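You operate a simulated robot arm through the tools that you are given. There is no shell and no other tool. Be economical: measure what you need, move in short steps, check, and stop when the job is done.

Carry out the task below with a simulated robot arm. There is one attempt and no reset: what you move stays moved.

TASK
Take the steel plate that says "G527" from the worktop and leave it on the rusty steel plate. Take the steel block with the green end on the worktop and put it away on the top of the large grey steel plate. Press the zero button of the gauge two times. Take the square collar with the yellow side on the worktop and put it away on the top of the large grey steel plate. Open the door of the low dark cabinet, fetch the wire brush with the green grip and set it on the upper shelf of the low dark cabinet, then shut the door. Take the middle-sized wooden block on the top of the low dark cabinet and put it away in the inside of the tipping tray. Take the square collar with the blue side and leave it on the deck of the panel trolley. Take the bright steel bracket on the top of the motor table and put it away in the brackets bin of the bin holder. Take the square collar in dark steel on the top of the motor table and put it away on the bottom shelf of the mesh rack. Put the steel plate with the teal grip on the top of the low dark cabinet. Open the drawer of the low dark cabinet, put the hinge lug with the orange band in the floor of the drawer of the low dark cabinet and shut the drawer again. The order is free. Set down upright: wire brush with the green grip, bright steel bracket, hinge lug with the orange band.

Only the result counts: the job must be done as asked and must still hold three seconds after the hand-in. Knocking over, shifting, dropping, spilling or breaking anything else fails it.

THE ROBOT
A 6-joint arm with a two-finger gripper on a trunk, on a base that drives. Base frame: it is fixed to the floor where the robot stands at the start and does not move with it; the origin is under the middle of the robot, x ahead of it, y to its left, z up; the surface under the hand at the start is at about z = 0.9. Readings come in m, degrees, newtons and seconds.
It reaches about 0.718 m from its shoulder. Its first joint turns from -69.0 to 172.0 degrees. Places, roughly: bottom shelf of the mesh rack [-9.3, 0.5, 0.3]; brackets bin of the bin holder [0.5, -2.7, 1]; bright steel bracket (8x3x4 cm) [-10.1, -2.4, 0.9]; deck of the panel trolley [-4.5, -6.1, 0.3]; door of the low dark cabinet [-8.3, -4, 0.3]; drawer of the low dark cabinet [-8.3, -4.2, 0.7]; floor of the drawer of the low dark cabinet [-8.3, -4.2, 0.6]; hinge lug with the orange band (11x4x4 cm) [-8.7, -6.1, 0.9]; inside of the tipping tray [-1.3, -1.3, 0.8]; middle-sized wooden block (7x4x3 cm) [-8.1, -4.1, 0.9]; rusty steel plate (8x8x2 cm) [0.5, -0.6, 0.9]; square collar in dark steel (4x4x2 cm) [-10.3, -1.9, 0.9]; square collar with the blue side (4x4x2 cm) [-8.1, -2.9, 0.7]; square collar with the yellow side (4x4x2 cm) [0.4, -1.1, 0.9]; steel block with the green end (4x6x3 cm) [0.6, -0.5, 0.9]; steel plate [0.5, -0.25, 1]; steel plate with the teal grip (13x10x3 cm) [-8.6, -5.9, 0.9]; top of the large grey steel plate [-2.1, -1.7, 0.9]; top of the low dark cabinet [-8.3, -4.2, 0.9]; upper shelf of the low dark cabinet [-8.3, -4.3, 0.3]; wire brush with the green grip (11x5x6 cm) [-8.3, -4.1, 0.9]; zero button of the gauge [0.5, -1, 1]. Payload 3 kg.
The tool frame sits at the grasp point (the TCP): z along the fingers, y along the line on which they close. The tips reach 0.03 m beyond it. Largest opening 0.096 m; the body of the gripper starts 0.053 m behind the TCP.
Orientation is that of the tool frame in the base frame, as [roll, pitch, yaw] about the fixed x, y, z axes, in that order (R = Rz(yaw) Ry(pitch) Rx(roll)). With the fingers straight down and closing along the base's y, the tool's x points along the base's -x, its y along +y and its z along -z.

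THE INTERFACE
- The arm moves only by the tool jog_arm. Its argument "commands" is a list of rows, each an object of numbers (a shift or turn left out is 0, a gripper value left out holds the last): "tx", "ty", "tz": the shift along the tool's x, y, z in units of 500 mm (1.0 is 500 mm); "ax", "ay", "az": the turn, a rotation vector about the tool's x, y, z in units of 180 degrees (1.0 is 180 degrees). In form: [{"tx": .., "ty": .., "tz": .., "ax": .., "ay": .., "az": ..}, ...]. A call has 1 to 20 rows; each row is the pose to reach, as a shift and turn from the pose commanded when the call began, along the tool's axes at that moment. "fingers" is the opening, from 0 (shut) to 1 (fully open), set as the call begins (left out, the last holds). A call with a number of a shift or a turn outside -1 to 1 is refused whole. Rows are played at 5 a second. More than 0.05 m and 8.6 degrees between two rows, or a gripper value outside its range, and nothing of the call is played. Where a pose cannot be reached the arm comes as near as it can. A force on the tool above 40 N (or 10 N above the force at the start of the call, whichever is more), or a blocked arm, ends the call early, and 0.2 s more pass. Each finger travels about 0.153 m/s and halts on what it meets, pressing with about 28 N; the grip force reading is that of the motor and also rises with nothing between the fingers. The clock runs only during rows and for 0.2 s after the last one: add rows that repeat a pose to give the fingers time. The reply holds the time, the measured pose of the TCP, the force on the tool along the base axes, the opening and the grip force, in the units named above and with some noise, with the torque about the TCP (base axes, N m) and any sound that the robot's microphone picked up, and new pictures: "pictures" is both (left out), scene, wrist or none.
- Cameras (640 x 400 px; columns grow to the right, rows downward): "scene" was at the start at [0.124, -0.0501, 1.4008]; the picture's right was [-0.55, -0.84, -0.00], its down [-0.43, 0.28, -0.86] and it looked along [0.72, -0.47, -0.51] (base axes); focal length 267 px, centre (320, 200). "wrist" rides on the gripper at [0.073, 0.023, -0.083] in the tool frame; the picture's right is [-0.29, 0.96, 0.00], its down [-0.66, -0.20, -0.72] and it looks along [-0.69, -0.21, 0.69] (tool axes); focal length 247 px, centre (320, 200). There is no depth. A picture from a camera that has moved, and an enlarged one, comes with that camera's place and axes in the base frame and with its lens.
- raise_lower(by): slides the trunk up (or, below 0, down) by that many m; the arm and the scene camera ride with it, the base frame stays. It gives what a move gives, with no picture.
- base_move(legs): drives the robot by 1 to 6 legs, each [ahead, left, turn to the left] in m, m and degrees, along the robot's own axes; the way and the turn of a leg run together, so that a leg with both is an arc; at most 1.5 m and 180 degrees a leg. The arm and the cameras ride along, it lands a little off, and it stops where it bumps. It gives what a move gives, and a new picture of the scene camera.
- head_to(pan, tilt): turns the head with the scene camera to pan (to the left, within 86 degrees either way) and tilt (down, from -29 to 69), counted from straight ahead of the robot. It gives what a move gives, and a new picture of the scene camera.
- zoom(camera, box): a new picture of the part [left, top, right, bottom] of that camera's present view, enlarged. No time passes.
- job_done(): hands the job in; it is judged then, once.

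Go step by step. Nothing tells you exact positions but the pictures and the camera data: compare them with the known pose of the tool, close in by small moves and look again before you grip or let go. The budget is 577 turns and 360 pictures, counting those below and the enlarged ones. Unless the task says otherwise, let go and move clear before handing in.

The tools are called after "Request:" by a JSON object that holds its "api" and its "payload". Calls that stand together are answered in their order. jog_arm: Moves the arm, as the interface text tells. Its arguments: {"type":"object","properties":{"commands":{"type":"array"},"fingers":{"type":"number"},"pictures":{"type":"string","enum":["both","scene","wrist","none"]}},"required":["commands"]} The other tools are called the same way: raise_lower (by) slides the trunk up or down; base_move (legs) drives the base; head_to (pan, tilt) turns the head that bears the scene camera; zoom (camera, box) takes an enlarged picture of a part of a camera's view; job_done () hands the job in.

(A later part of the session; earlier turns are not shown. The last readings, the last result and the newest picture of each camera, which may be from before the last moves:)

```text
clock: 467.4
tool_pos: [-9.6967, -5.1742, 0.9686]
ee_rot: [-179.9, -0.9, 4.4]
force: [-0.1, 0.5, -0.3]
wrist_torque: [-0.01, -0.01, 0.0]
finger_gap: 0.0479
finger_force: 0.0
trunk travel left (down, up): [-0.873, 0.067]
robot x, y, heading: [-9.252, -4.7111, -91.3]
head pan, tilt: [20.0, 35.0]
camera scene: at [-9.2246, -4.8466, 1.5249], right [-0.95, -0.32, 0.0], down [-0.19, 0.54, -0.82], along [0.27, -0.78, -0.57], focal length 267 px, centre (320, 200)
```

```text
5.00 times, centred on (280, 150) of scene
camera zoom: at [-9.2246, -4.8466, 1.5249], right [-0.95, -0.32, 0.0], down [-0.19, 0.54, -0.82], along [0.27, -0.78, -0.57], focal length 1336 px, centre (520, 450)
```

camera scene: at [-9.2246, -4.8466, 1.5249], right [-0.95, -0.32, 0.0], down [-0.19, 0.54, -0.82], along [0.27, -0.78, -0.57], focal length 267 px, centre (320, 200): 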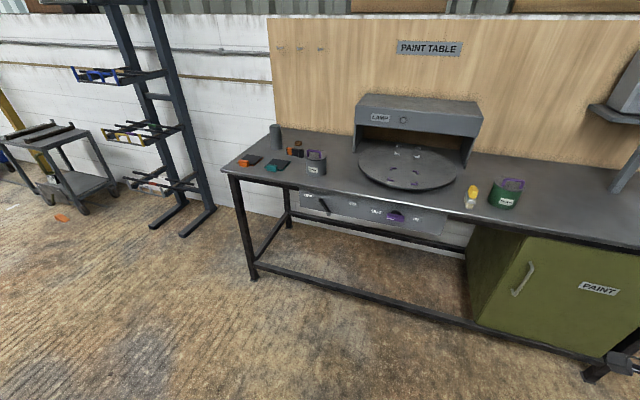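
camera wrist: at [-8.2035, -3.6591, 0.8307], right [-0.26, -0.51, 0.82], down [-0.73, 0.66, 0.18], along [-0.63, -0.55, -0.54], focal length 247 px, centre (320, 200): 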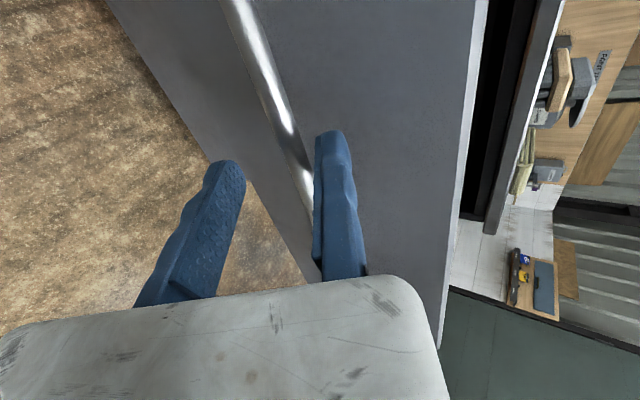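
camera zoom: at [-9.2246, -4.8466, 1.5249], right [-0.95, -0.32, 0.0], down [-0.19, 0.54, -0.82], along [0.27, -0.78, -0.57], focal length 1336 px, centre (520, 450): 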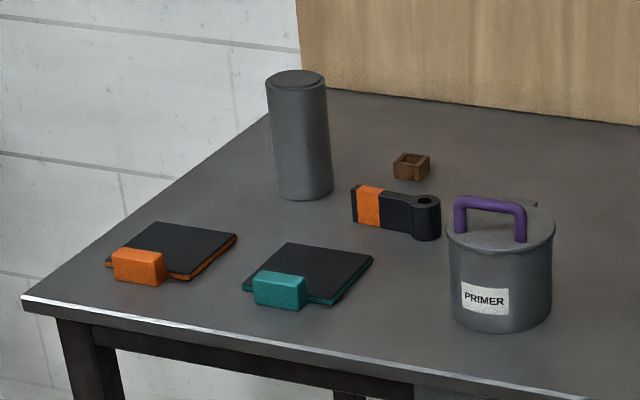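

The hinge lug (axis along x) is at about (-8.64,-6.11), the teal-grip plate at (-8.60,-5.91). I'll go to the table's left end and prepare the hand orientation there.

Request:
{"api": "base_move", "payload": {"legs": [[0.42, 0, 1.3], [0, 1.2, 0], [0, 0, -30]]}}

Request:
{"api": "jog_arm", "payload": {"commands": [{"az": 0.046}, {"az": 0.092}, {"az": 0.138}, {"az": 0.184}, {"az": 0.23}, {"az": 0.276}, {"az": 0.322}, {"az": 0.368}, {"az": 0.414}, {"az": 0.46}, {"az": 0.506}, {"az": 0.552}, {"az": 0.598}, {"az": 0.644}, {"az": 0.69}, {"az": 0.736}, {"az": 0.782}, {"az": 0.817}], "fingers": 0.8, "pictures": "none"}}

Request:
{"api": "head_to", "payload": {"pan": 0, "tilt": 45}}

```text
clock: 477.2
tool_pos: [-8.6695, -5.3136, 0.9681]
ee_rot: [-179.9, -1.0, -24.9]
force: [0.3, -0.4, 0.1]
wrist_torque: [0.02, 0.0, -0.02]
finger_gap: 0.0481
finger_force: 0.1
trunk travel left (down, up): [-0.873, 0.067]
robot x, y, heading: [-8.053, -5.125, -120.3]
head pan, tilt: [20.0, 35.0]
camera scene: at [-8.0972, -5.2591, 1.5249], right [-0.98, 0.18, 0.0], down [0.1, 0.56, -0.82], along [-0.15, -0.81, -0.57], focal length 267 px, centre (320, 200)
```

scene: 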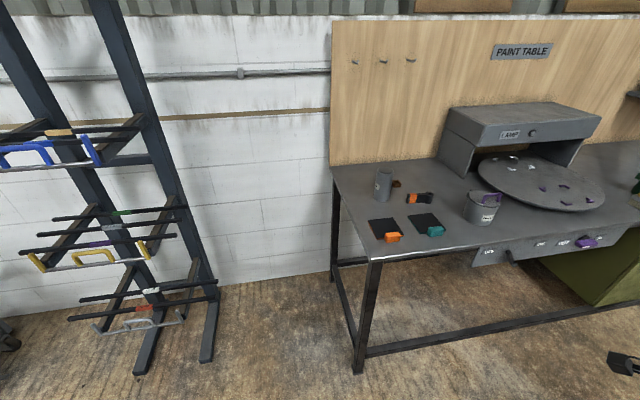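

```text
clock: 481.0
tool_pos: [-8.6688, -5.3131, 0.968]
ee_rot: [-179.6, 0.9, -172.1]
force: [-0.2, -0.6, -0.5]
wrist_torque: [0.0, 0.02, 0.03]
finger_gap: 0.0768
finger_force: 0.0
trunk travel left (down, up): [-0.873, 0.067]
robot x, y, heading: [-8.0559, -5.1276, -120.1]
head pan, tilt: [20.0, 35.0]
```

```text
clock: 481.8
tool_pos: [-8.6689, -5.3126, 0.9685]
ee_rot: [-179.6, 0.8, -171.9]
force: [0.7, 0.1, -0.3]
wrist_torque: [0.0, 0.01, -0.02]
finger_gap: 0.0769
finger_force: 0.0
trunk travel left (down, up): [-0.873, 0.067]
robot x, y, heading: [-8.0543, -5.1295, -120.5]
head pan, tilt: [0.0, 45.0]
camera scene: at [-8.1223, -5.2425, 1.5101], right [-0.86, 0.5, 0.0], down [0.36, 0.61, -0.71], along [-0.36, -0.61, -0.71], focal length 267 px, centre (320, 200)
```

scene: 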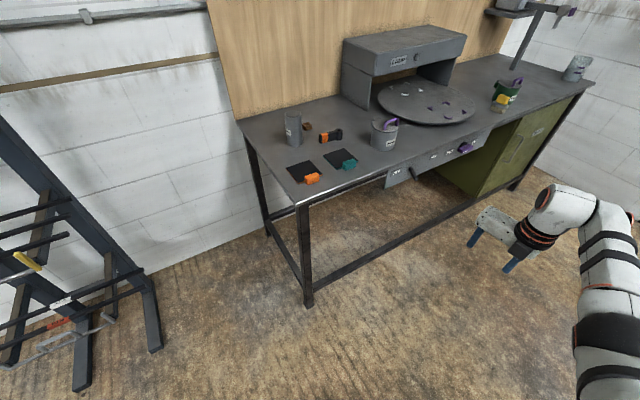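

Request:
{"api": "jog_arm", "payload": {"commands": [{"tz": -0.08}, {"tz": -0.16}, {"tz": -0.24}, {"tz": -0.32}], "pictures": "none"}}

Request:
{"api": "base_move", "payload": {"legs": [[0.33, 0.05, 0]]}}

```text
clock: 482.8
tool_pos: [-8.6778, -5.3152, 1.1242]
ee_rot: [-179.5, 0.9, -171.9]
force: [-0.4, 0.1, -0.2]
wrist_torque: [-0.01, 0.02, 0.0]
finger_gap: 0.0767
finger_force: 0.0
out of reach, approached as far as the arm can: row 4
trunk travel left (down, up): [-0.873, 0.067]
robot x, y, heading: [-8.0513, -5.1302, -120.0]
head pan, tilt: [0.0, 45.0]
```

```text
clock: 485.0
tool_pos: [-8.8042, -5.624, 1.1241]
ee_rot: [-179.5, 0.7, -172.1]
force: [0.3, -0.5, 0.2]
wrist_torque: [0.01, 0.01, -0.01]
finger_gap: 0.0771
finger_force: 0.1
trunk travel left (down, up): [-0.873, 0.067]
robot x, y, heading: [-8.1786, -5.4413, -120.7]
head pan, tilt: [0.0, 45.0]
camera scene: at [-8.2475, -5.5533, 1.5102], right [-0.86, 0.51, 0.0], down [0.36, 0.61, -0.71], along [-0.36, -0.61, -0.71], focal length 267 px, centre (320, 200)
```

scene: 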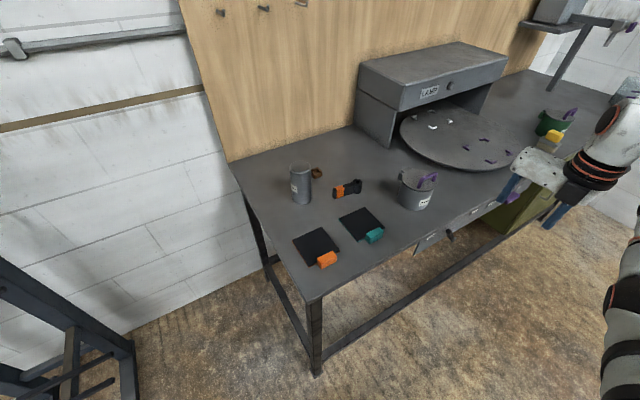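

Request:
{"api": "base_move", "payload": {"legs": [[0, 0.342, 0.7], [0.292, 0, 0]]}}

Request:
{"api": "jog_arm", "payload": {"commands": [{}], "pictures": "wrist"}}

```text
clock: 488.9
tool_pos: [-8.6534, -6.0575, 1.1244]
ee_rot: [-179.5, 0.7, -171.4]
force: [0.3, 0.1, -0.1]
wrist_torque: [0.0, -0.01, 0.05]
finger_gap: 0.0769
finger_force: 0.1
trunk travel left (down, up): [-0.873, 0.067]
robot x, y, heading: [-8.0365, -5.864, -119.7]
head pan, tilt: [0.0, 45.0]
camera scene: at [-8.0986, -5.9801, 1.5102], right [-0.87, 0.5, 0.0], down [0.35, 0.61, -0.71], along [-0.35, -0.61, -0.71], focal length 267 px, centre (320, 200)
```

scene: 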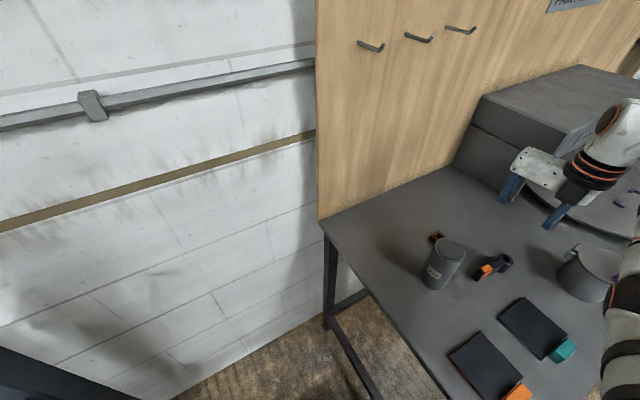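

```text
clock: 489.3
tool_pos: [-8.6536, -6.0585, 1.1241]
ee_rot: [-179.6, 0.7, -171.2]
force: [0.3, 1.0, -0.2]
wrist_torque: [0.01, -0.01, 0.02]
finger_gap: 0.0769
finger_force: 0.0
trunk travel left (down, up): [-0.873, 0.067]
robot x, y, heading: [-8.0315, -5.8678, -119.5]
head pan, tilt: [0.0, 45.0]
camera wrist: at [-8.7322, -6.0464, 1.2059], right [0.15, 0.99, -0.01], down [0.67, -0.1, 0.73], along [0.72, -0.11, -0.68], focal length 247 px, centre (320, 200)
```

wrist: 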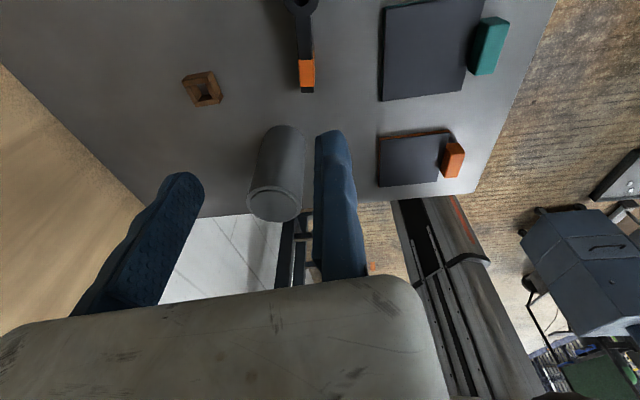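

The lug spans x -8.60..-8.70 at y≈-6.077. Adjusting yaw and position, then lowering with the trunk.

Request:
{"api": "jog_arm", "payload": {"commands": [{"tx": -0.018, "ty": 0.004, "az": 0.03}, {"tx": -0.018, "ty": 0.004, "az": 0.06}], "pictures": "none"}}

Request:
{"api": "raise_lower", "payload": {"by": -0.13}}

Request:
{"api": "jog_arm", "payload": {"commands": [{}]}}

```text
clock: 489.9
tool_pos: [-8.6513, -6.057, 1.1187]
ee_rot: [-179.5, 0.8, 177.8]
force: [0.0, -0.4, 0.2]
wrist_torque: [0.02, -0.02, -0.02]
finger_gap: 0.0766
finger_force: 0.1
out of reach, approached as far as the arm can: row 1, 2
trunk travel left (down, up): [-0.873, 0.067]
robot x, y, heading: [-8.0317, -5.8679, -119.6]
head pan, tilt: [0.0, 45.0]
```

```text
clock: 491.5
tool_pos: [-8.6502, -6.0564, 0.9888]
ee_rot: [-179.5, 0.8, 177.8]
force: [-0.3, -0.4, 0.0]
wrist_torque: [-0.01, 0.03, -0.02]
finger_gap: 0.0768
finger_force: 0.1
trunk travel left (down, up): [-0.743, 0.197]
robot x, y, heading: [-8.035, -5.8681, -119.6]
head pan, tilt: [0.0, 45.0]
```

```text
clock: 491.9
tool_pos: [-8.6517, -6.0568, 0.9884]
ee_rot: [-179.5, 0.8, 177.8]
force: [-0.2, -0.2, -0.1]
wrist_torque: [0.04, -0.01, 0.0]
finger_gap: 0.0768
finger_force: 0.0
trunk travel left (down, up): [-0.743, 0.197]
robot x, y, heading: [-8.0311, -5.8678, -119.8]
head pan, tilt: [0.0, 45.0]
camera scene: at [-8.0993, -5.9812, 1.3801], right [-0.87, 0.5, 0.0], down [0.35, 0.61, -0.71], along [-0.35, -0.61, -0.71], focal length 267 px, centre (320, 200)
camera wrist: at [-8.7256, -6.031, 1.0708], right [0.33, 0.94, 0.0], down [0.64, -0.22, 0.73], along [0.69, -0.24, -0.68], focal length 247 px, centre (320, 200)
```

scene: 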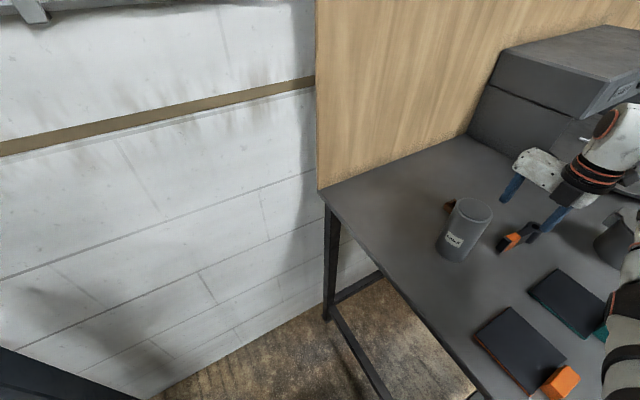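
wrist: 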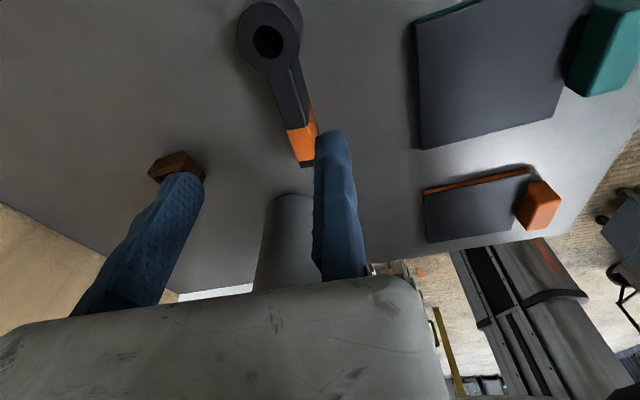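

Request:
{"api": "raise_lower", "payload": {"by": -0.05}}

Request:
{"api": "jog_arm", "payload": {"commands": [{}], "pictures": "wrist"}}

```text
clock: 492.8
tool_pos: [-8.6506, -6.0568, 0.9397]
ee_rot: [-179.4, 0.8, 177.8]
force: [0.0, 0.8, 0.1]
wrist_torque: [0.0, -0.01, 0.02]
finger_gap: 0.0768
finger_force: 0.0
trunk travel left (down, up): [-0.693, 0.247]
robot x, y, heading: [-8.0283, -5.8676, -120.0]
head pan, tilt: [0.0, 45.0]
```

```text
clock: 493.2
tool_pos: [-8.6513, -6.0567, 0.9386]
ee_rot: [-179.5, 0.8, 177.7]
force: [0.3, 0.0, 0.8]
wrist_torque: [0.02, -0.01, 0.02]
finger_gap: 0.0768
finger_force: 0.1
trunk travel left (down, up): [-0.693, 0.247]
robot x, y, heading: [-8.0285, -5.8656, -119.6]
head pan, tilt: [0.0, 45.0]
camera wrist: at [-8.7256, -6.031, 1.0208], right [0.33, 0.94, 0.0], down [0.64, -0.22, 0.73], along [0.69, -0.24, -0.68], focal length 247 px, centre (320, 200)
```

wrist: 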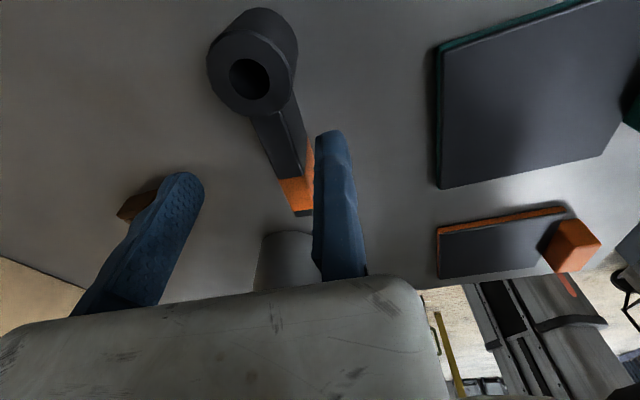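

Request:
{"api": "raise_lower", "payload": {"by": -0.012}}

Request:
{"api": "raise_lower", "payload": {"by": -0.01}}

Request:
{"api": "zoom", "payload": {"camera": "wrist", "box": [160, 0, 400, 290]}}

```text
clock: 493.8
tool_pos: [-8.6499, -6.0571, 0.9271]
ee_rot: [-179.5, 0.9, 177.8]
force: [0.1, 0.6, -0.2]
wrist_torque: [0.03, 0.0, 0.0]
finger_gap: 0.0767
finger_force: 0.0
trunk travel left (down, up): [-0.681, 0.259]
robot x, y, heading: [-8.0301, -5.8646, -119.7]
head pan, tilt: [0.0, 45.0]
```

```text
clock: 494.4
tool_pos: [-8.6507, -6.0566, 0.9192]
ee_rot: [-179.5, 0.7, 177.7]
force: [-0.9, 0.3, 0.1]
wrist_torque: [-0.04, 0.0, -0.02]
finger_gap: 0.0768
finger_force: 0.0
trunk travel left (down, up): [-0.671, 0.269]
robot x, y, heading: [-8.0326, -5.8647, -119.7]
head pan, tilt: [0.0, 45.0]
```

```text
1.38 times, centred on (280, 145) of wrist
camera zoom: at [-8.7254, -6.0309, 0.9989], right [0.33, 0.94, 0.0], down [0.64, -0.22, 0.73], along [0.69, -0.24, -0.68], focal length 341 px, centre (375, 276)
```

zoom: 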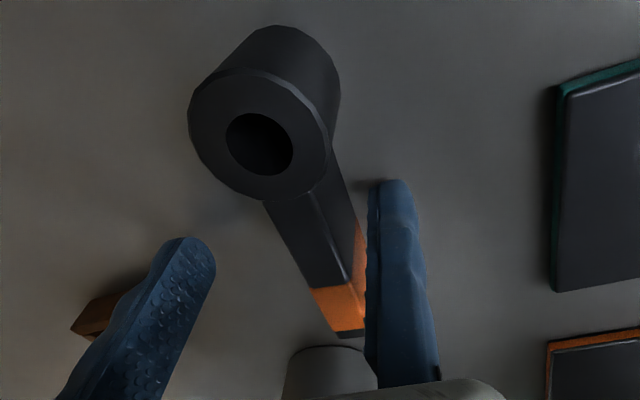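

Request:
{"api": "jog_arm", "payload": {"commands": [{}, {}, {}, {}, {}], "fingers": 0, "pictures": "wrist"}}

```text
clock: 495.6
tool_pos: [-8.6498, -6.0573, 0.9181]
ee_rot: [-179.4, 0.8, 177.8]
force: [-0.7, -0.9, 1.6]
wrist_torque: [0.03, 0.03, 0.11]
finger_gap: 0.0155
finger_force: 28.1
trunk travel left (down, up): [-0.671, 0.269]
robot x, y, heading: [-8.0331, -5.8657, -119.4]
head pan, tilt: [0.0, 45.0]
camera wrist: at [-8.7254, -6.0312, 0.999], right [0.33, 0.94, 0.0], down [0.64, -0.22, 0.73], along [0.69, -0.24, -0.68], focal length 247 px, centre (320, 200)
```

wrist: 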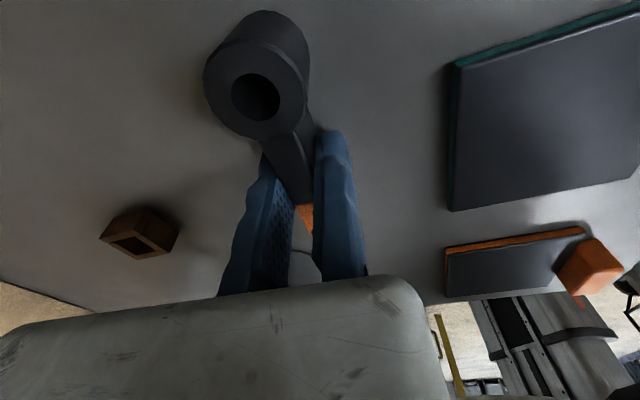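

Gripped. Lifting and driving back to the drawer around the cabinet's right side.

Request:
{"api": "raise_lower", "payload": {"by": 0.2}}

Request:
{"api": "base_move", "payload": {"legs": [[-0.6, 0, 0], [0, 0, 29.5], [-0.24, 0, 0], [0, -1.5, 0], [-1.4, 0, 0], [-0.4, 0, 0]]}}

Request:
{"api": "head_to", "payload": {"pan": 30, "tilt": 35}}

```text
clock: 497.7
tool_pos: [-8.6518, -6.0563, 1.1156]
ee_rot: [-179.6, 0.8, 177.8]
force: [-0.8, -0.6, -5.5]
wrist_torque: [0.06, -0.07, 0.01]
finger_gap: 0.0158
finger_force: 27.6
trunk travel left (down, up): [-0.871, 0.069]
robot x, y, heading: [-8.0314, -5.8671, -119.6]
head pan, tilt: [0.0, 45.0]
```

```text
clock: 519.6
tool_pos: [-9.6828, -3.7776, 1.1149]
ee_rot: [-179.6, 0.9, -152.0]
force: [-0.5, 0.3, -6.4]
wrist_torque: [0.08, -0.03, -0.03]
finger_gap: 0.0158
finger_force: 27.9
trunk travel left (down, up): [-0.871, 0.069]
robot x, y, heading: [-9.2411, -3.2976, -89.5]
head pan, tilt: [0.0, 45.0]
camera scene: at [-9.2449, -3.4351, 1.5079], right [-1.0, -0.01, 0.0], down [0.0, 0.71, -0.71], along [0.01, -0.71, -0.71], focal length 267 px, centre (320, 200)
```

scene: 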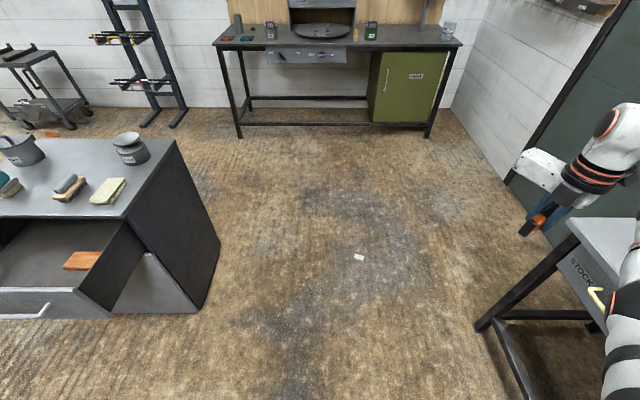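

```text
clock: 520.6
tool_pos: [-9.683, -3.7773, 1.1156]
ee_rot: [-179.6, 0.8, -152.0]
force: [-0.6, -0.4, -6.2]
wrist_torque: [0.08, -0.01, 0.03]
finger_gap: 0.0159
finger_force: 28.0
trunk travel left (down, up): [-0.871, 0.069]
robot x, y, heading: [-9.2445, -3.2999, -89.4]
head pan, tilt: [30.0, 35.0]
camera scene: at [-9.201, -3.4289, 1.5228], right [-0.86, -0.51, 0.0], down [-0.29, 0.5, -0.82], along [0.41, -0.71, -0.57], focal length 267 px, centre (320, 200)
```

scene: 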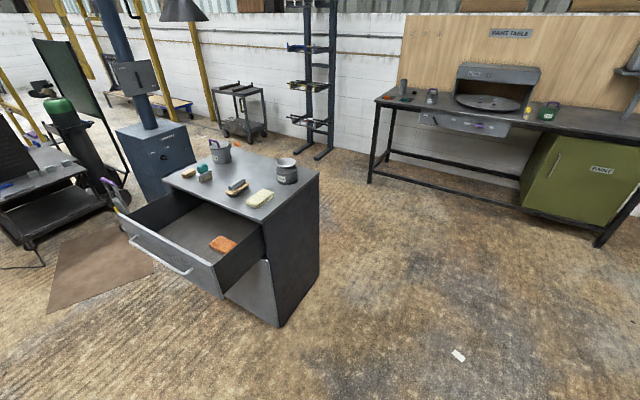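

Driving over to the drawer.

Request:
{"api": "base_move", "payload": {"legs": [[0, 1.4, 0], [0, 0, 14.4]]}}

Request:
{"api": "head_to", "payload": {"pan": -30, "tilt": 50}}

Request:
{"api": "zoom", "payload": {"camera": "wrist", "box": [0, 0, 639, 399]}}

```text
clock: 528.4
tool_pos: [-8.1503, -3.8614, 1.1154]
ee_rot: [-179.6, 0.8, -137.9]
force: [-0.6, -0.8, -5.7]
wrist_torque: [0.05, -0.03, -0.01]
finger_gap: 0.0157
finger_force: 28.1
trunk travel left (down, up): [-0.871, 0.069]
robot x, y, heading: [-7.8406, -3.2928, -75.4]
head pan, tilt: [30.0, 35.0]
camera scene: at [-7.7675, -3.4055, 1.5229], right [-0.71, -0.7, 0.0], down [-0.4, 0.41, -0.82], along [0.58, -0.58, -0.57], focal length 267 px, centre (320, 200)
```

scene: 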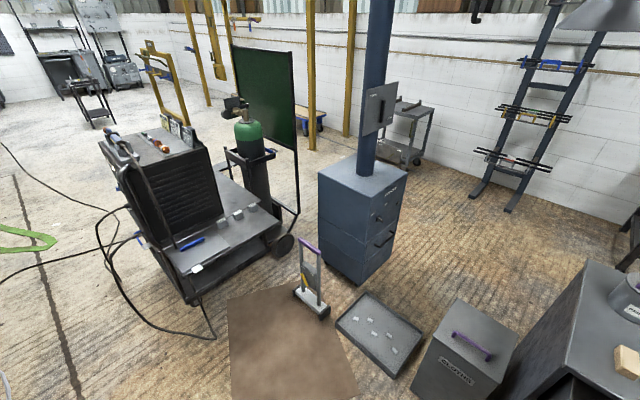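

```text
clock: 529.7
tool_pos: [-8.1492, -3.8622, 1.1163]
ee_rot: [-179.6, 0.8, -137.9]
force: [-0.7, 0.0, -5.7]
wrist_torque: [0.09, 0.0, 0.0]
finger_gap: 0.0157
finger_force: 27.9
trunk travel left (down, up): [-0.871, 0.069]
robot x, y, heading: [-7.8419, -3.2954, -75.4]
head pan, tilt: [-30.0, 50.0]
camera scene: at [-7.8491, -3.4173, 1.5011], right [-0.96, 0.27, 0.0], down [0.2, 0.74, -0.64], along [-0.17, -0.62, -0.77], focal length 267 px, centre (320, 200)
```

scene: 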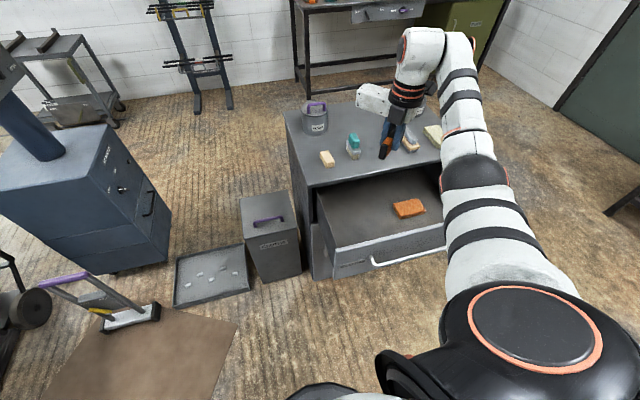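

```text
1.00 times, centred on (320, 200) of wrist (not enlarged: the box is as wide or as high as the picture)
camera zoom: at [-8.2215, -3.8946, 1.1978], right [-0.42, 0.91, 0.0], down [0.61, 0.29, 0.73], along [0.67, 0.31, -0.68], focal length 247 px, centre (320, 200)
```

zoom: 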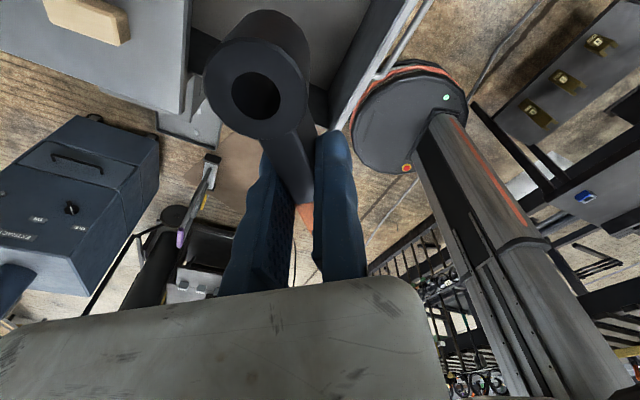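

The low elbow could hit the drawer front if I lower the trunk. I'll test how far the arm itself can reach down while the trunk stays high.

Request:
{"api": "jog_arm", "payload": {"commands": [{"tz": 0.09}, {"tz": 0.18}, {"tz": 0.27}, {"tz": 0.36}, {"tz": 0.4}], "pictures": "scene"}}

```text
clock: 530.9
tool_pos: [-8.1464, -3.8618, 0.9164]
ee_rot: [-179.5, 0.8, -137.9]
force: [-0.3, 0.3, -6.4]
wrist_torque: [0.08, 0.0, 0.0]
finger_gap: 0.0159
finger_force: 27.9
trunk travel left (down, up): [-0.871, 0.069]
robot x, y, heading: [-7.8402, -3.2948, -75.6]
head pan, tilt: [-30.0, 50.0]
camera scene: at [-7.8491, -3.4174, 1.5011], right [-0.96, 0.27, 0.0], down [0.2, 0.74, -0.64], along [-0.17, -0.62, -0.77], focal length 267 px, centre (320, 200)
```

scene: 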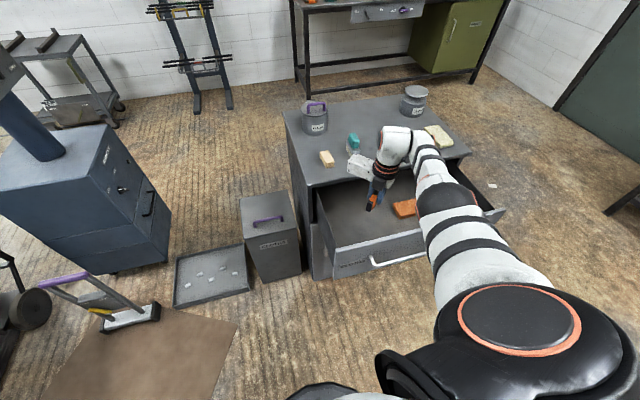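

It reaches down fine with the arm more level. Continuing down another 10 cm and checking.

Request:
{"api": "jog_arm", "payload": {"commands": [{"tz": 0.08}, {"tz": 0.16}, {"tz": 0.2}], "pictures": "scene"}}

Request:
{"api": "zoom", "payload": {"camera": "scene", "box": [280, 80, 520, 300]}}

```text
clock: 531.7
tool_pos: [-8.149, -3.8337, 0.8498]
ee_rot: [-179.7, 0.9, -137.9]
force: [-0.4, -0.1, -5.2]
wrist_torque: [0.07, 0.01, 0.01]
finger_gap: 0.0153
finger_force: 28.2
out of reach, approached as far as the arm can: row 1, 2, 3
trunk travel left (down, up): [-0.871, 0.069]
robot x, y, heading: [-7.8397, -3.2885, -75.6]
head pan, tilt: [-30.0, 50.0]
camera scene: at [-7.8496, -3.417, 1.5011], right [-0.96, 0.27, 0.0], down [0.2, 0.74, -0.64], along [-0.17, -0.62, -0.77], focal length 267 px, centre (320, 200)
```

scene: 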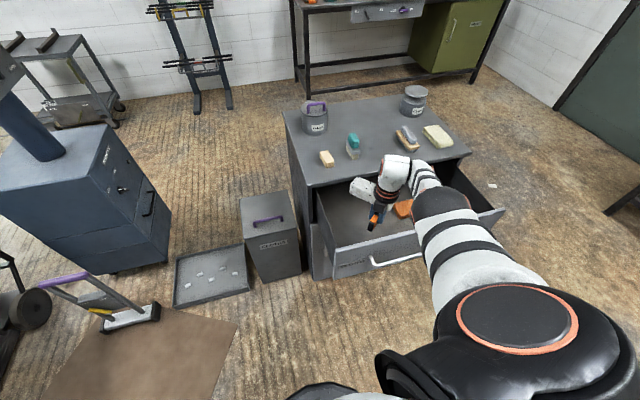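

```text
1.82 times, centred on (400, 190) of scene
camera zoom: at [-7.8496, -3.417, 1.5011], right [-0.96, 0.27, 0.0], down [0.2, 0.74, -0.64], along [-0.17, -0.62, -0.77], focal length 486 px, centre (174, 218)
```

zoom: 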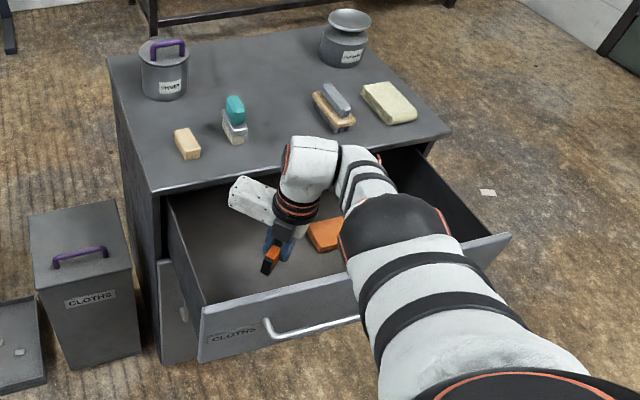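

I'll lift out and try to bring the arm back to its elbow-up posture, which keeps the forearm high.

Request:
{"api": "jog_arm", "payload": {"commands": [{"tz": -0.08}, {"tz": -0.16}, {"tz": -0.24}, {"tz": -0.32}, {"tz": -0.4}, {"tz": -0.48}, {"tx": -0.07, "tz": -0.54}, {"tx": -0.14, "tz": -0.6}, {"tx": -0.2, "tz": -0.64}, {"tx": -0.268, "ty": -0.028, "tz": -0.66}, {"tx": -0.268, "ty": -0.028, "tz": -0.66}], "pictures": "scene"}}

```text
clock: 534.1
tool_pos: [-8.0759, -3.7169, 1.1551]
ee_rot: [-179.4, 0.7, -138.0]
force: [-0.3, -0.7, -5.9]
wrist_torque: [0.08, -0.01, 0.0]
finger_gap: 0.0156
finger_force: 28.3
out of reach, approached as far as the arm can: row 7, 8, 9, 10, 11
trunk travel left (down, up): [-0.871, 0.069]
robot x, y, heading: [-7.8428, -3.288, -75.3]
head pan, tilt: [-30.0, 50.0]
camera scene: at [-7.8497, -3.4168, 1.5011], right [-0.96, 0.27, 0.0], down [0.2, 0.74, -0.64], along [-0.17, -0.62, -0.77], focal length 267 px, centre (320, 200)
```

scene: 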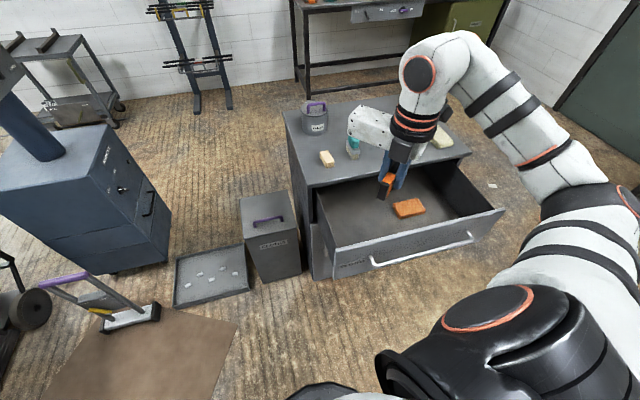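

Raising/retracting lifts the elbow; so a lower trunk with the hand high relative to it should keep the forearm level. First I'll measure the drawer heights with the wrist camera.

Request:
{"api": "zoom", "payload": {"camera": "wrist", "box": [0, 0, 639, 399]}}

Request:
{"api": "zoom", "payload": {"camera": "scene", "box": [290, 150, 530, 290]}}

```text
1.00 times, centred on (320, 200) of wrist (not enlarged: the box is as wide or as high as the picture)
camera zoom: at [-8.1493, -3.7494, 1.2372], right [-0.42, 0.91, -0.01], down [0.61, 0.29, 0.73], along [0.67, 0.31, -0.68], focal length 247 px, centre (320, 200)
```

zoom: 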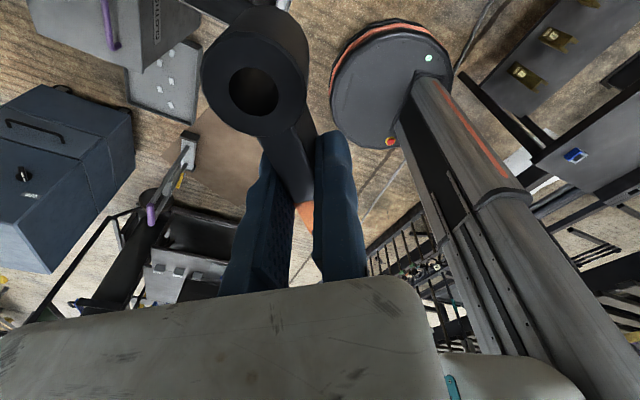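

```text
2.67 times, centred on (410, 220) of scene
camera zoom: at [-7.8497, -3.4168, 1.5011], right [-0.96, 0.27, 0.0], down [0.2, 0.74, -0.64], along [-0.17, -0.62, -0.77], focal length 713 px, centre (80, 147)
```

zoom: 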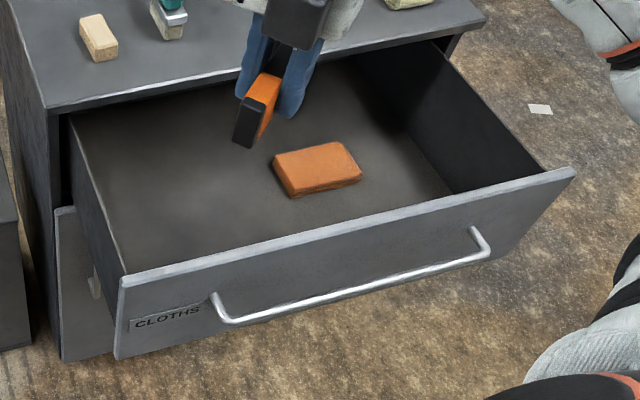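

Request:
{"api": "jog_arm", "payload": {"commands": [{"tx": 0.07, "ty": -0.02}, {"tx": 0.148, "ty": -0.047}, {"tx": 0.148, "ty": -0.047, "tz": -0.08}, {"tx": 0.148, "ty": -0.047, "tz": -0.16}, {"tx": 0.148, "ty": -0.047, "tz": -0.24}, {"tx": 0.148, "ty": -0.047, "tz": -0.3}], "pictures": "scene"}}

```text
clock: 535.5
tool_pos: [-8.1377, -3.7804, 1.2983]
ee_rot: [-177.5, 2.5, -138.4]
force: [6.6, -2.5, -0.4]
wrist_torque: [0.22, 0.52, 0.07]
finger_gap: 0.015
finger_force: 28.3
out of reach, approached as far as the arm can: row 1, 2, 3, 4, 5
trunk travel left (down, up): [-0.871, 0.069]
robot x, y, heading: [-7.8415, -3.2938, -75.4]
head pan, tilt: [-30.0, 50.0]
camera scene: at [-7.8614, -3.4133, 1.5013], right [-0.96, 0.27, -0.01], down [0.21, 0.74, -0.64], along [-0.17, -0.62, -0.77], focal length 267 px, centre (320, 200)
```

scene: 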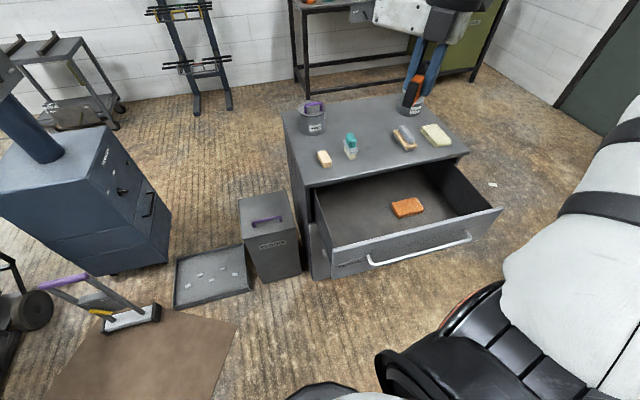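

The arm flipped to the elbow-up posture. Let it settle.

Request:
{"api": "jog_arm", "payload": {"commands": [{}, {}], "pictures": "wrist"}}

Request:
{"api": "head_to", "payload": {"pan": -60, "tilt": 30}}

```text
clock: 536.1
tool_pos: [-8.1235, -3.7839, 1.3036]
ee_rot: [-179.4, 1.0, -137.9]
force: [-0.2, 0.3, -5.9]
wrist_torque: [0.07, -0.05, 0.0]
finger_gap: 0.0158
finger_force: 27.6
trunk travel left (down, up): [-0.871, 0.069]
robot x, y, heading: [-7.839, -3.2947, -75.4]
head pan, tilt: [-30.0, 50.0]
camera wrist: at [-8.1958, -3.8161, 1.3851], right [-0.42, 0.91, 0.0], down [0.61, 0.29, 0.74], along [0.67, 0.31, -0.68], focal length 247 px, centre (320, 200)
```

wrist: 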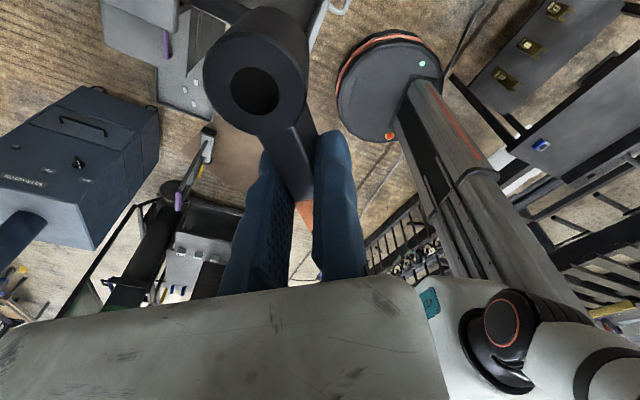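

```text
clock: 537.1
tool_pos: [-8.1201, -3.7839, 1.3054]
ee_rot: [-179.6, 0.8, -137.8]
force: [-0.8, 0.2, -6.2]
wrist_torque: [0.1, -0.06, -0.02]
finger_gap: 0.016
finger_force: 28.1
trunk travel left (down, up): [-0.871, 0.069]
robot x, y, heading: [-7.8387, -3.2909, -75.4]
head pan, tilt: [-60.0, 30.0]
camera scene: at [-7.893, -3.4062, 1.5305], right [-0.7, 0.71, 0.0], down [0.36, 0.35, -0.87], along [-0.62, -0.61, -0.5], focal length 267 px, centre (320, 200)
```

scene: 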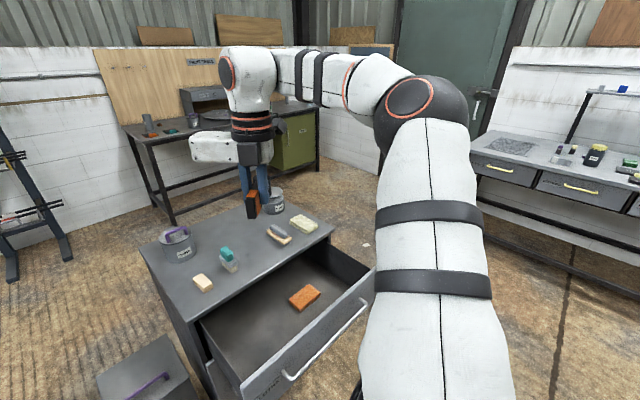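

Good: forearm level and high. I'll turn to heading -115° so the elbow stays in front of the drawer, and position the lug over the drawer's free left part.

Request:
{"api": "base_move", "payload": {"legs": [[0, 0, -39.6], [0.233, 0.361, 0]]}}

Request:
{"api": "raise_lower", "payload": {"by": -0.4}}

Request:
{"api": "head_to", "payload": {"pan": -40, "tilt": 40}}

```text
clock: 541.6
tool_pos: [-8.142, -3.851, 1.305]
ee_rot: [-179.6, 0.9, -177.8]
force: [-0.1, 0.2, -6.0]
wrist_torque: [0.04, -0.08, 0.0]
finger_gap: 0.016
finger_force: 28.0
trunk travel left (down, up): [-0.871, 0.069]
robot x, y, heading: [-7.6124, -3.6555, -115.6]
head pan, tilt: [-60.0, 30.0]
camera scene: at [-7.7268, -3.7078, 1.5305], right [-0.08, 1.0, 0.0], down [0.5, 0.04, -0.87], along [-0.86, -0.07, -0.5], focal length 267 px, centre (320, 200)
```

scene: 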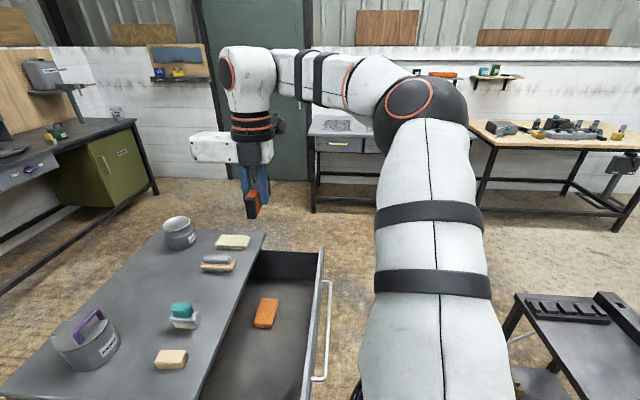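

```text
clock: 545.4
tool_pos: [-8.1416, -3.8511, 0.903]
ee_rot: [-179.7, 0.8, -177.8]
force: [-0.4, 0.0, -5.9]
wrist_torque: [0.08, -0.05, -0.04]
finger_gap: 0.0155
finger_force: 27.6
trunk travel left (down, up): [-0.471, 0.469]
robot x, y, heading: [-7.6123, -3.6542, -115.1]
head pan, tilt: [-60.0, 30.0]
```

```text
clock: 546.2
tool_pos: [-8.1428, -3.852, 0.9047]
ee_rot: [-179.6, 0.9, -177.9]
force: [0.0, 0.0, -5.4]
wrist_torque: [0.08, -0.08, 0.0]
finger_gap: 0.0157
finger_force: 28.1
trunk travel left (down, up): [-0.471, 0.469]
robot x, y, heading: [-7.6139, -3.6551, -115.4]
head pan, tilt: [-40.0, 40.0]
camera scene: at [-7.7126, -3.7368, 1.1153], right [-0.42, 0.91, 0.0], down [0.58, 0.27, -0.77], along [-0.7, -0.32, -0.64], focal length 267 px, centre (320, 200)
```

scene: 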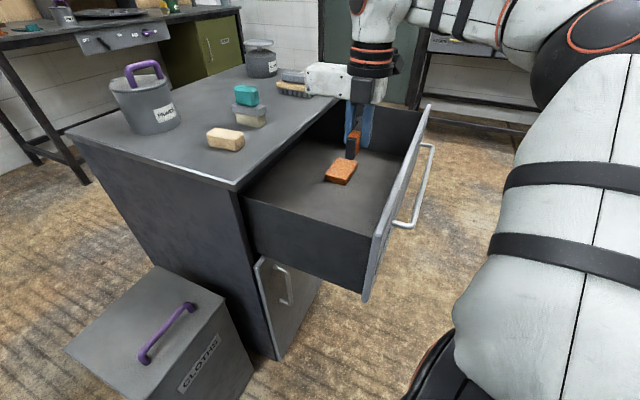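

Request:
{"api": "raise_lower", "payload": {"by": -0.17}}

Request:
{"api": "zoom", "payload": {"camera": "scene", "box": [220, 0, 540, 300]}}

Request:
{"api": "zoom", "payload": {"camera": "wrist", "box": [0, 0, 639, 399]}}

```text
clock: 548.1
tool_pos: [-8.1415, -3.852, 0.7347]
ee_rot: [-179.6, 0.8, -177.8]
force: [0.3, 0.5, -5.8]
wrist_torque: [0.07, -0.08, 0.0]
finger_gap: 0.0159
finger_force: 28.1
trunk travel left (down, up): [-0.301, 0.639]
robot x, y, heading: [-7.6119, -3.6562, -115.3]
head pan, tilt: [-40.0, 40.0]
```

```text
1.33 times, centred on (380, 150) of scene
camera zoom: at [-7.7123, -3.7368, 0.9453], right [-0.42, 0.91, 0.0], down [0.58, 0.27, -0.77], along [-0.7, -0.32, -0.64], focal length 356 px, centre (240, 267)
```

zoom: 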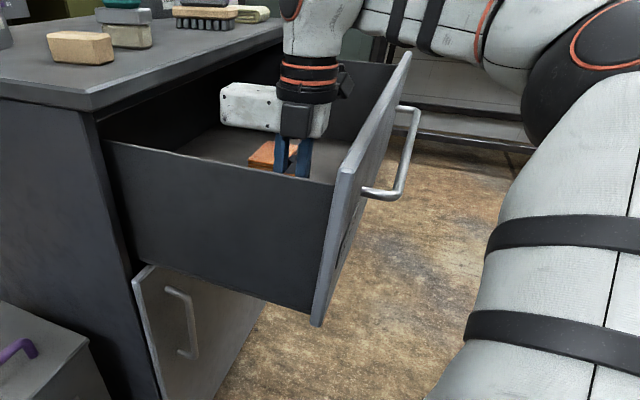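

```text
1.00 times, centred on (320, 200) of wrist (not enlarged: the box is as wide or as high as the picture)
camera zoom: at [-8.2177, -3.8321, 0.8161], right [0.26, 0.97, 0.0], down [0.66, -0.17, 0.73], along [0.71, -0.19, -0.68], focal length 247 px, centre (320, 200)
```

zoom: 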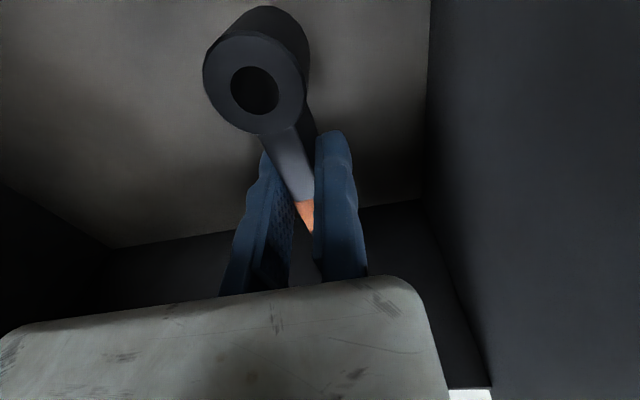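

Request:
{"api": "raise_lower", "payload": {"by": -0.045}}

Request:
{"api": "zoom", "payload": {"camera": "scene", "box": [220, 0, 540, 200]}}

```text
clock: 549.0
tool_pos: [-8.1406, -3.8523, 0.689]
ee_rot: [-179.6, 0.8, -177.8]
force: [0.6, -0.6, -5.9]
wrist_torque: [0.05, -0.08, 0.0]
finger_gap: 0.0156
finger_force: 27.8
trunk travel left (down, up): [-0.256, 0.684]
robot x, y, heading: [-7.6109, -3.6571, -115.5]
head pan, tilt: [-40.0, 40.0]
```

```text
2.00 times, centred on (380, 100) of scene
camera zoom: at [-7.7121, -3.7368, 0.9002], right [-0.42, 0.91, 0.0], down [0.58, 0.27, -0.77], along [-0.7, -0.32, -0.64], focal length 534 px, centre (200, 400)
```

zoom: 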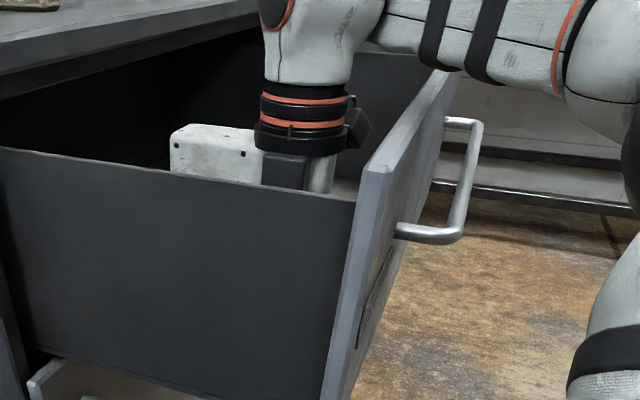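

Forearm clears the drawer front by ~3 cm. Lowering slowly.

Request:
{"api": "raise_lower", "payload": {"by": -0.014}}

Request:
{"api": "raise_lower", "payload": {"by": -0.006}}

Request:
{"api": "zoom", "payload": {"camera": "wrist", "box": [160, 0, 480, 240]}}

Request:
{"api": "zoom", "payload": {"camera": "scene", "box": [300, 0, 500, 120]}}

```text
clock: 549.6
tool_pos: [-8.1401, -3.8517, 0.6761]
ee_rot: [-179.6, 0.9, -177.8]
force: [-0.6, -0.2, -2.0]
wrist_torque: [0.01, 0.14, 0.0]
finger_gap: 0.0157
finger_force: 27.9
trunk travel left (down, up): [-0.242, 0.698]
robot x, y, heading: [-7.6124, -3.6537, -115.6]
head pan, tilt: [-40.0, 40.0]
```

```text
clock: 550.2
tool_pos: [-8.1411, -3.8518, 0.6726]
ee_rot: [-179.4, 0.5, -177.8]
force: [-4.1, -0.1, 18.9]
wrist_torque: [0.12, 0.16, 0.03]
finger_gap: 0.016
finger_force: 28.1
trunk travel left (down, up): [-0.236, 0.704]
robot x, y, heading: [-7.61, -3.6528, -115.3]
head pan, tilt: [-40.0, 40.0]
```

```text
1.67 times, centred on (320, 120) of wrist
camera zoom: at [-8.2156, -3.8311, 0.7545], right [0.26, 0.97, -0.01], down [0.66, -0.17, 0.73], along [0.71, -0.19, -0.68], focal length 412 px, centre (320, 333)
```

zoom: 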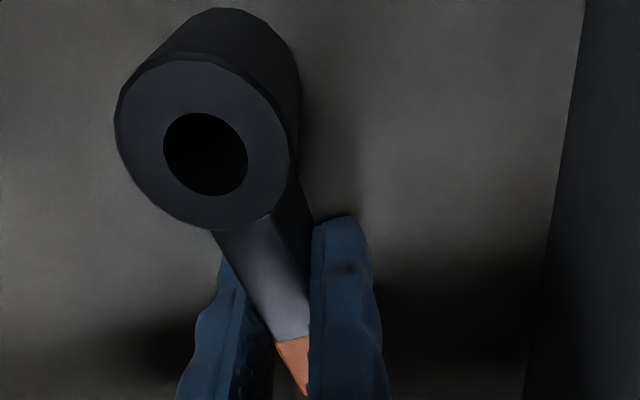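

```text
3.20 times, centred on (400, 60) of scene
camera zoom: at [-7.7097, -3.7357, 0.8809], right [-0.42, 0.91, 0.0], down [0.58, 0.27, -0.77], along [-0.7, -0.32, -0.64], focal length 855 px, centre (64, 648)
```

zoom: 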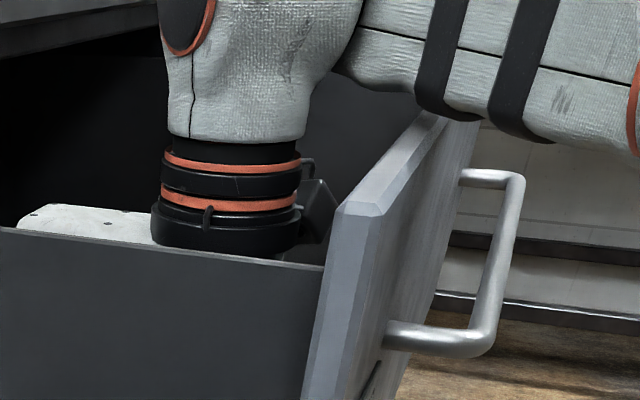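

Contact with the drawer floor. Releasing and lifting out.

Request:
{"api": "jog_arm", "payload": {"commands": [{}, {}, {"ty": 0.008}, {"ty": 0.008}], "fingers": 0.45, "pictures": "none"}}

Request:
{"api": "raise_lower", "payload": {"by": 0.3}}

Request:
{"api": "zoom", "payload": {"camera": "wrist", "box": [0, 0, 639, 399]}}

```text
clock: 551.2
tool_pos: [-8.1413, -3.8483, 0.6703]
ee_rot: [-179.5, 0.9, -177.8]
force: [0.0, 0.5, -0.4]
wrist_torque: [0.0, -0.01, 0.02]
finger_gap: 0.0431
finger_force: 0.1
trunk travel left (down, up): [-0.236, 0.704]
robot x, y, heading: [-7.6101, -3.6558, -115.3]
head pan, tilt: [-40.0, 40.0]
```

```text
clock: 554.2
tool_pos: [-8.1409, -3.8483, 0.9685]
ee_rot: [-179.5, 0.8, -177.8]
force: [0.4, -0.2, -0.2]
wrist_torque: [-0.02, 0.04, -0.02]
finger_gap: 0.0434
finger_force: 0.1
trunk travel left (down, up): [-0.536, 0.404]
robot x, y, heading: [-7.6117, -3.6564, -115.2]
head pan, tilt: [-40.0, 40.0]
```

```text
1.00 times, centred on (320, 200) of wrist (not enlarged: the box is as wide or as high as the picture)
camera zoom: at [-8.2175, -3.8281, 1.0515], right [0.26, 0.97, 0.0], down [0.66, -0.17, 0.73], along [0.71, -0.19, -0.68], focal length 247 px, centre (320, 200)
```

zoom: 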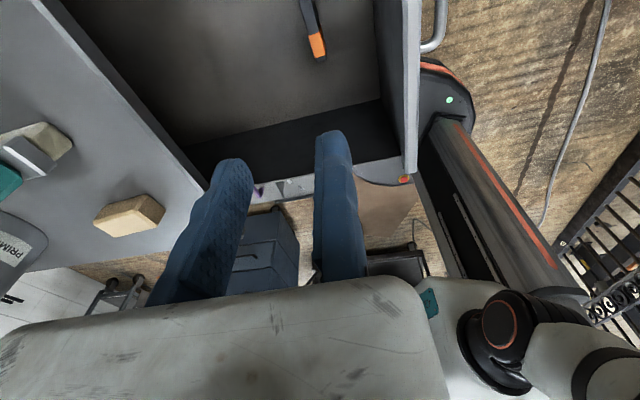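

The lug sits upright in the drawer. Now I'll turn the hand to its default yaw (camera toward me), close the fingers and push the drawer shut by its handle.

Request:
{"api": "jog_arm", "payload": {"commands": [{"az": 0.046}, {"az": 0.092}, {"az": 0.138}, {"az": 0.184}, {"az": 0.23}, {"az": 0.276}, {"az": 0.322}, {"az": 0.368}, {"az": 0.414}, {"az": 0.46}, {"az": 0.506}, {"az": 0.552}, {"az": 0.598}, {"az": 0.644}, {"az": 0.68}], "fingers": 0, "pictures": "none"}}

Request:
{"api": "base_move", "payload": {"legs": [[-0.35, 0, 0], [0, 0, 25.2]]}}

```text
clock: 557.4
tool_pos: [-8.1418, -3.8483, 0.9706]
ee_rot: [179.1, 0.1, 59.8]
force: [0.5, 0.5, 0.1]
wrist_torque: [-0.05, 0.0, -0.03]
finger_gap: 0.0
finger_force: 27.9
trunk travel left (down, up): [-0.536, 0.404]
robot x, y, heading: [-7.6118, -3.6555, -115.0]
head pan, tilt: [-40.0, 40.0]
```

```text
clock: 561.0
tool_pos: [-7.8575, -3.737, 0.97]
ee_rot: [179.1, 0.0, 85.2]
force: [-0.4, -0.1, 0.5]
wrist_torque: [0.04, 0.04, 0.0]
finger_gap: 0.0
finger_force: 28.4
trunk travel left (down, up): [-0.536, 0.404]
robot x, y, heading: [-7.4616, -3.3353, -90.2]
head pan, tilt: [-40.0, 40.0]
camera scene: at [-7.5168, -3.4515, 1.1804], right [-0.77, 0.64, 0.0], down [0.41, 0.49, -0.77], along [-0.49, -0.59, -0.64], focal length 267 px, centre (320, 200)
```

scene: 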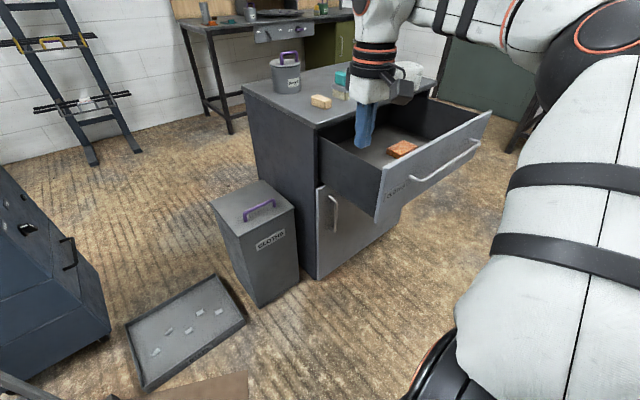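

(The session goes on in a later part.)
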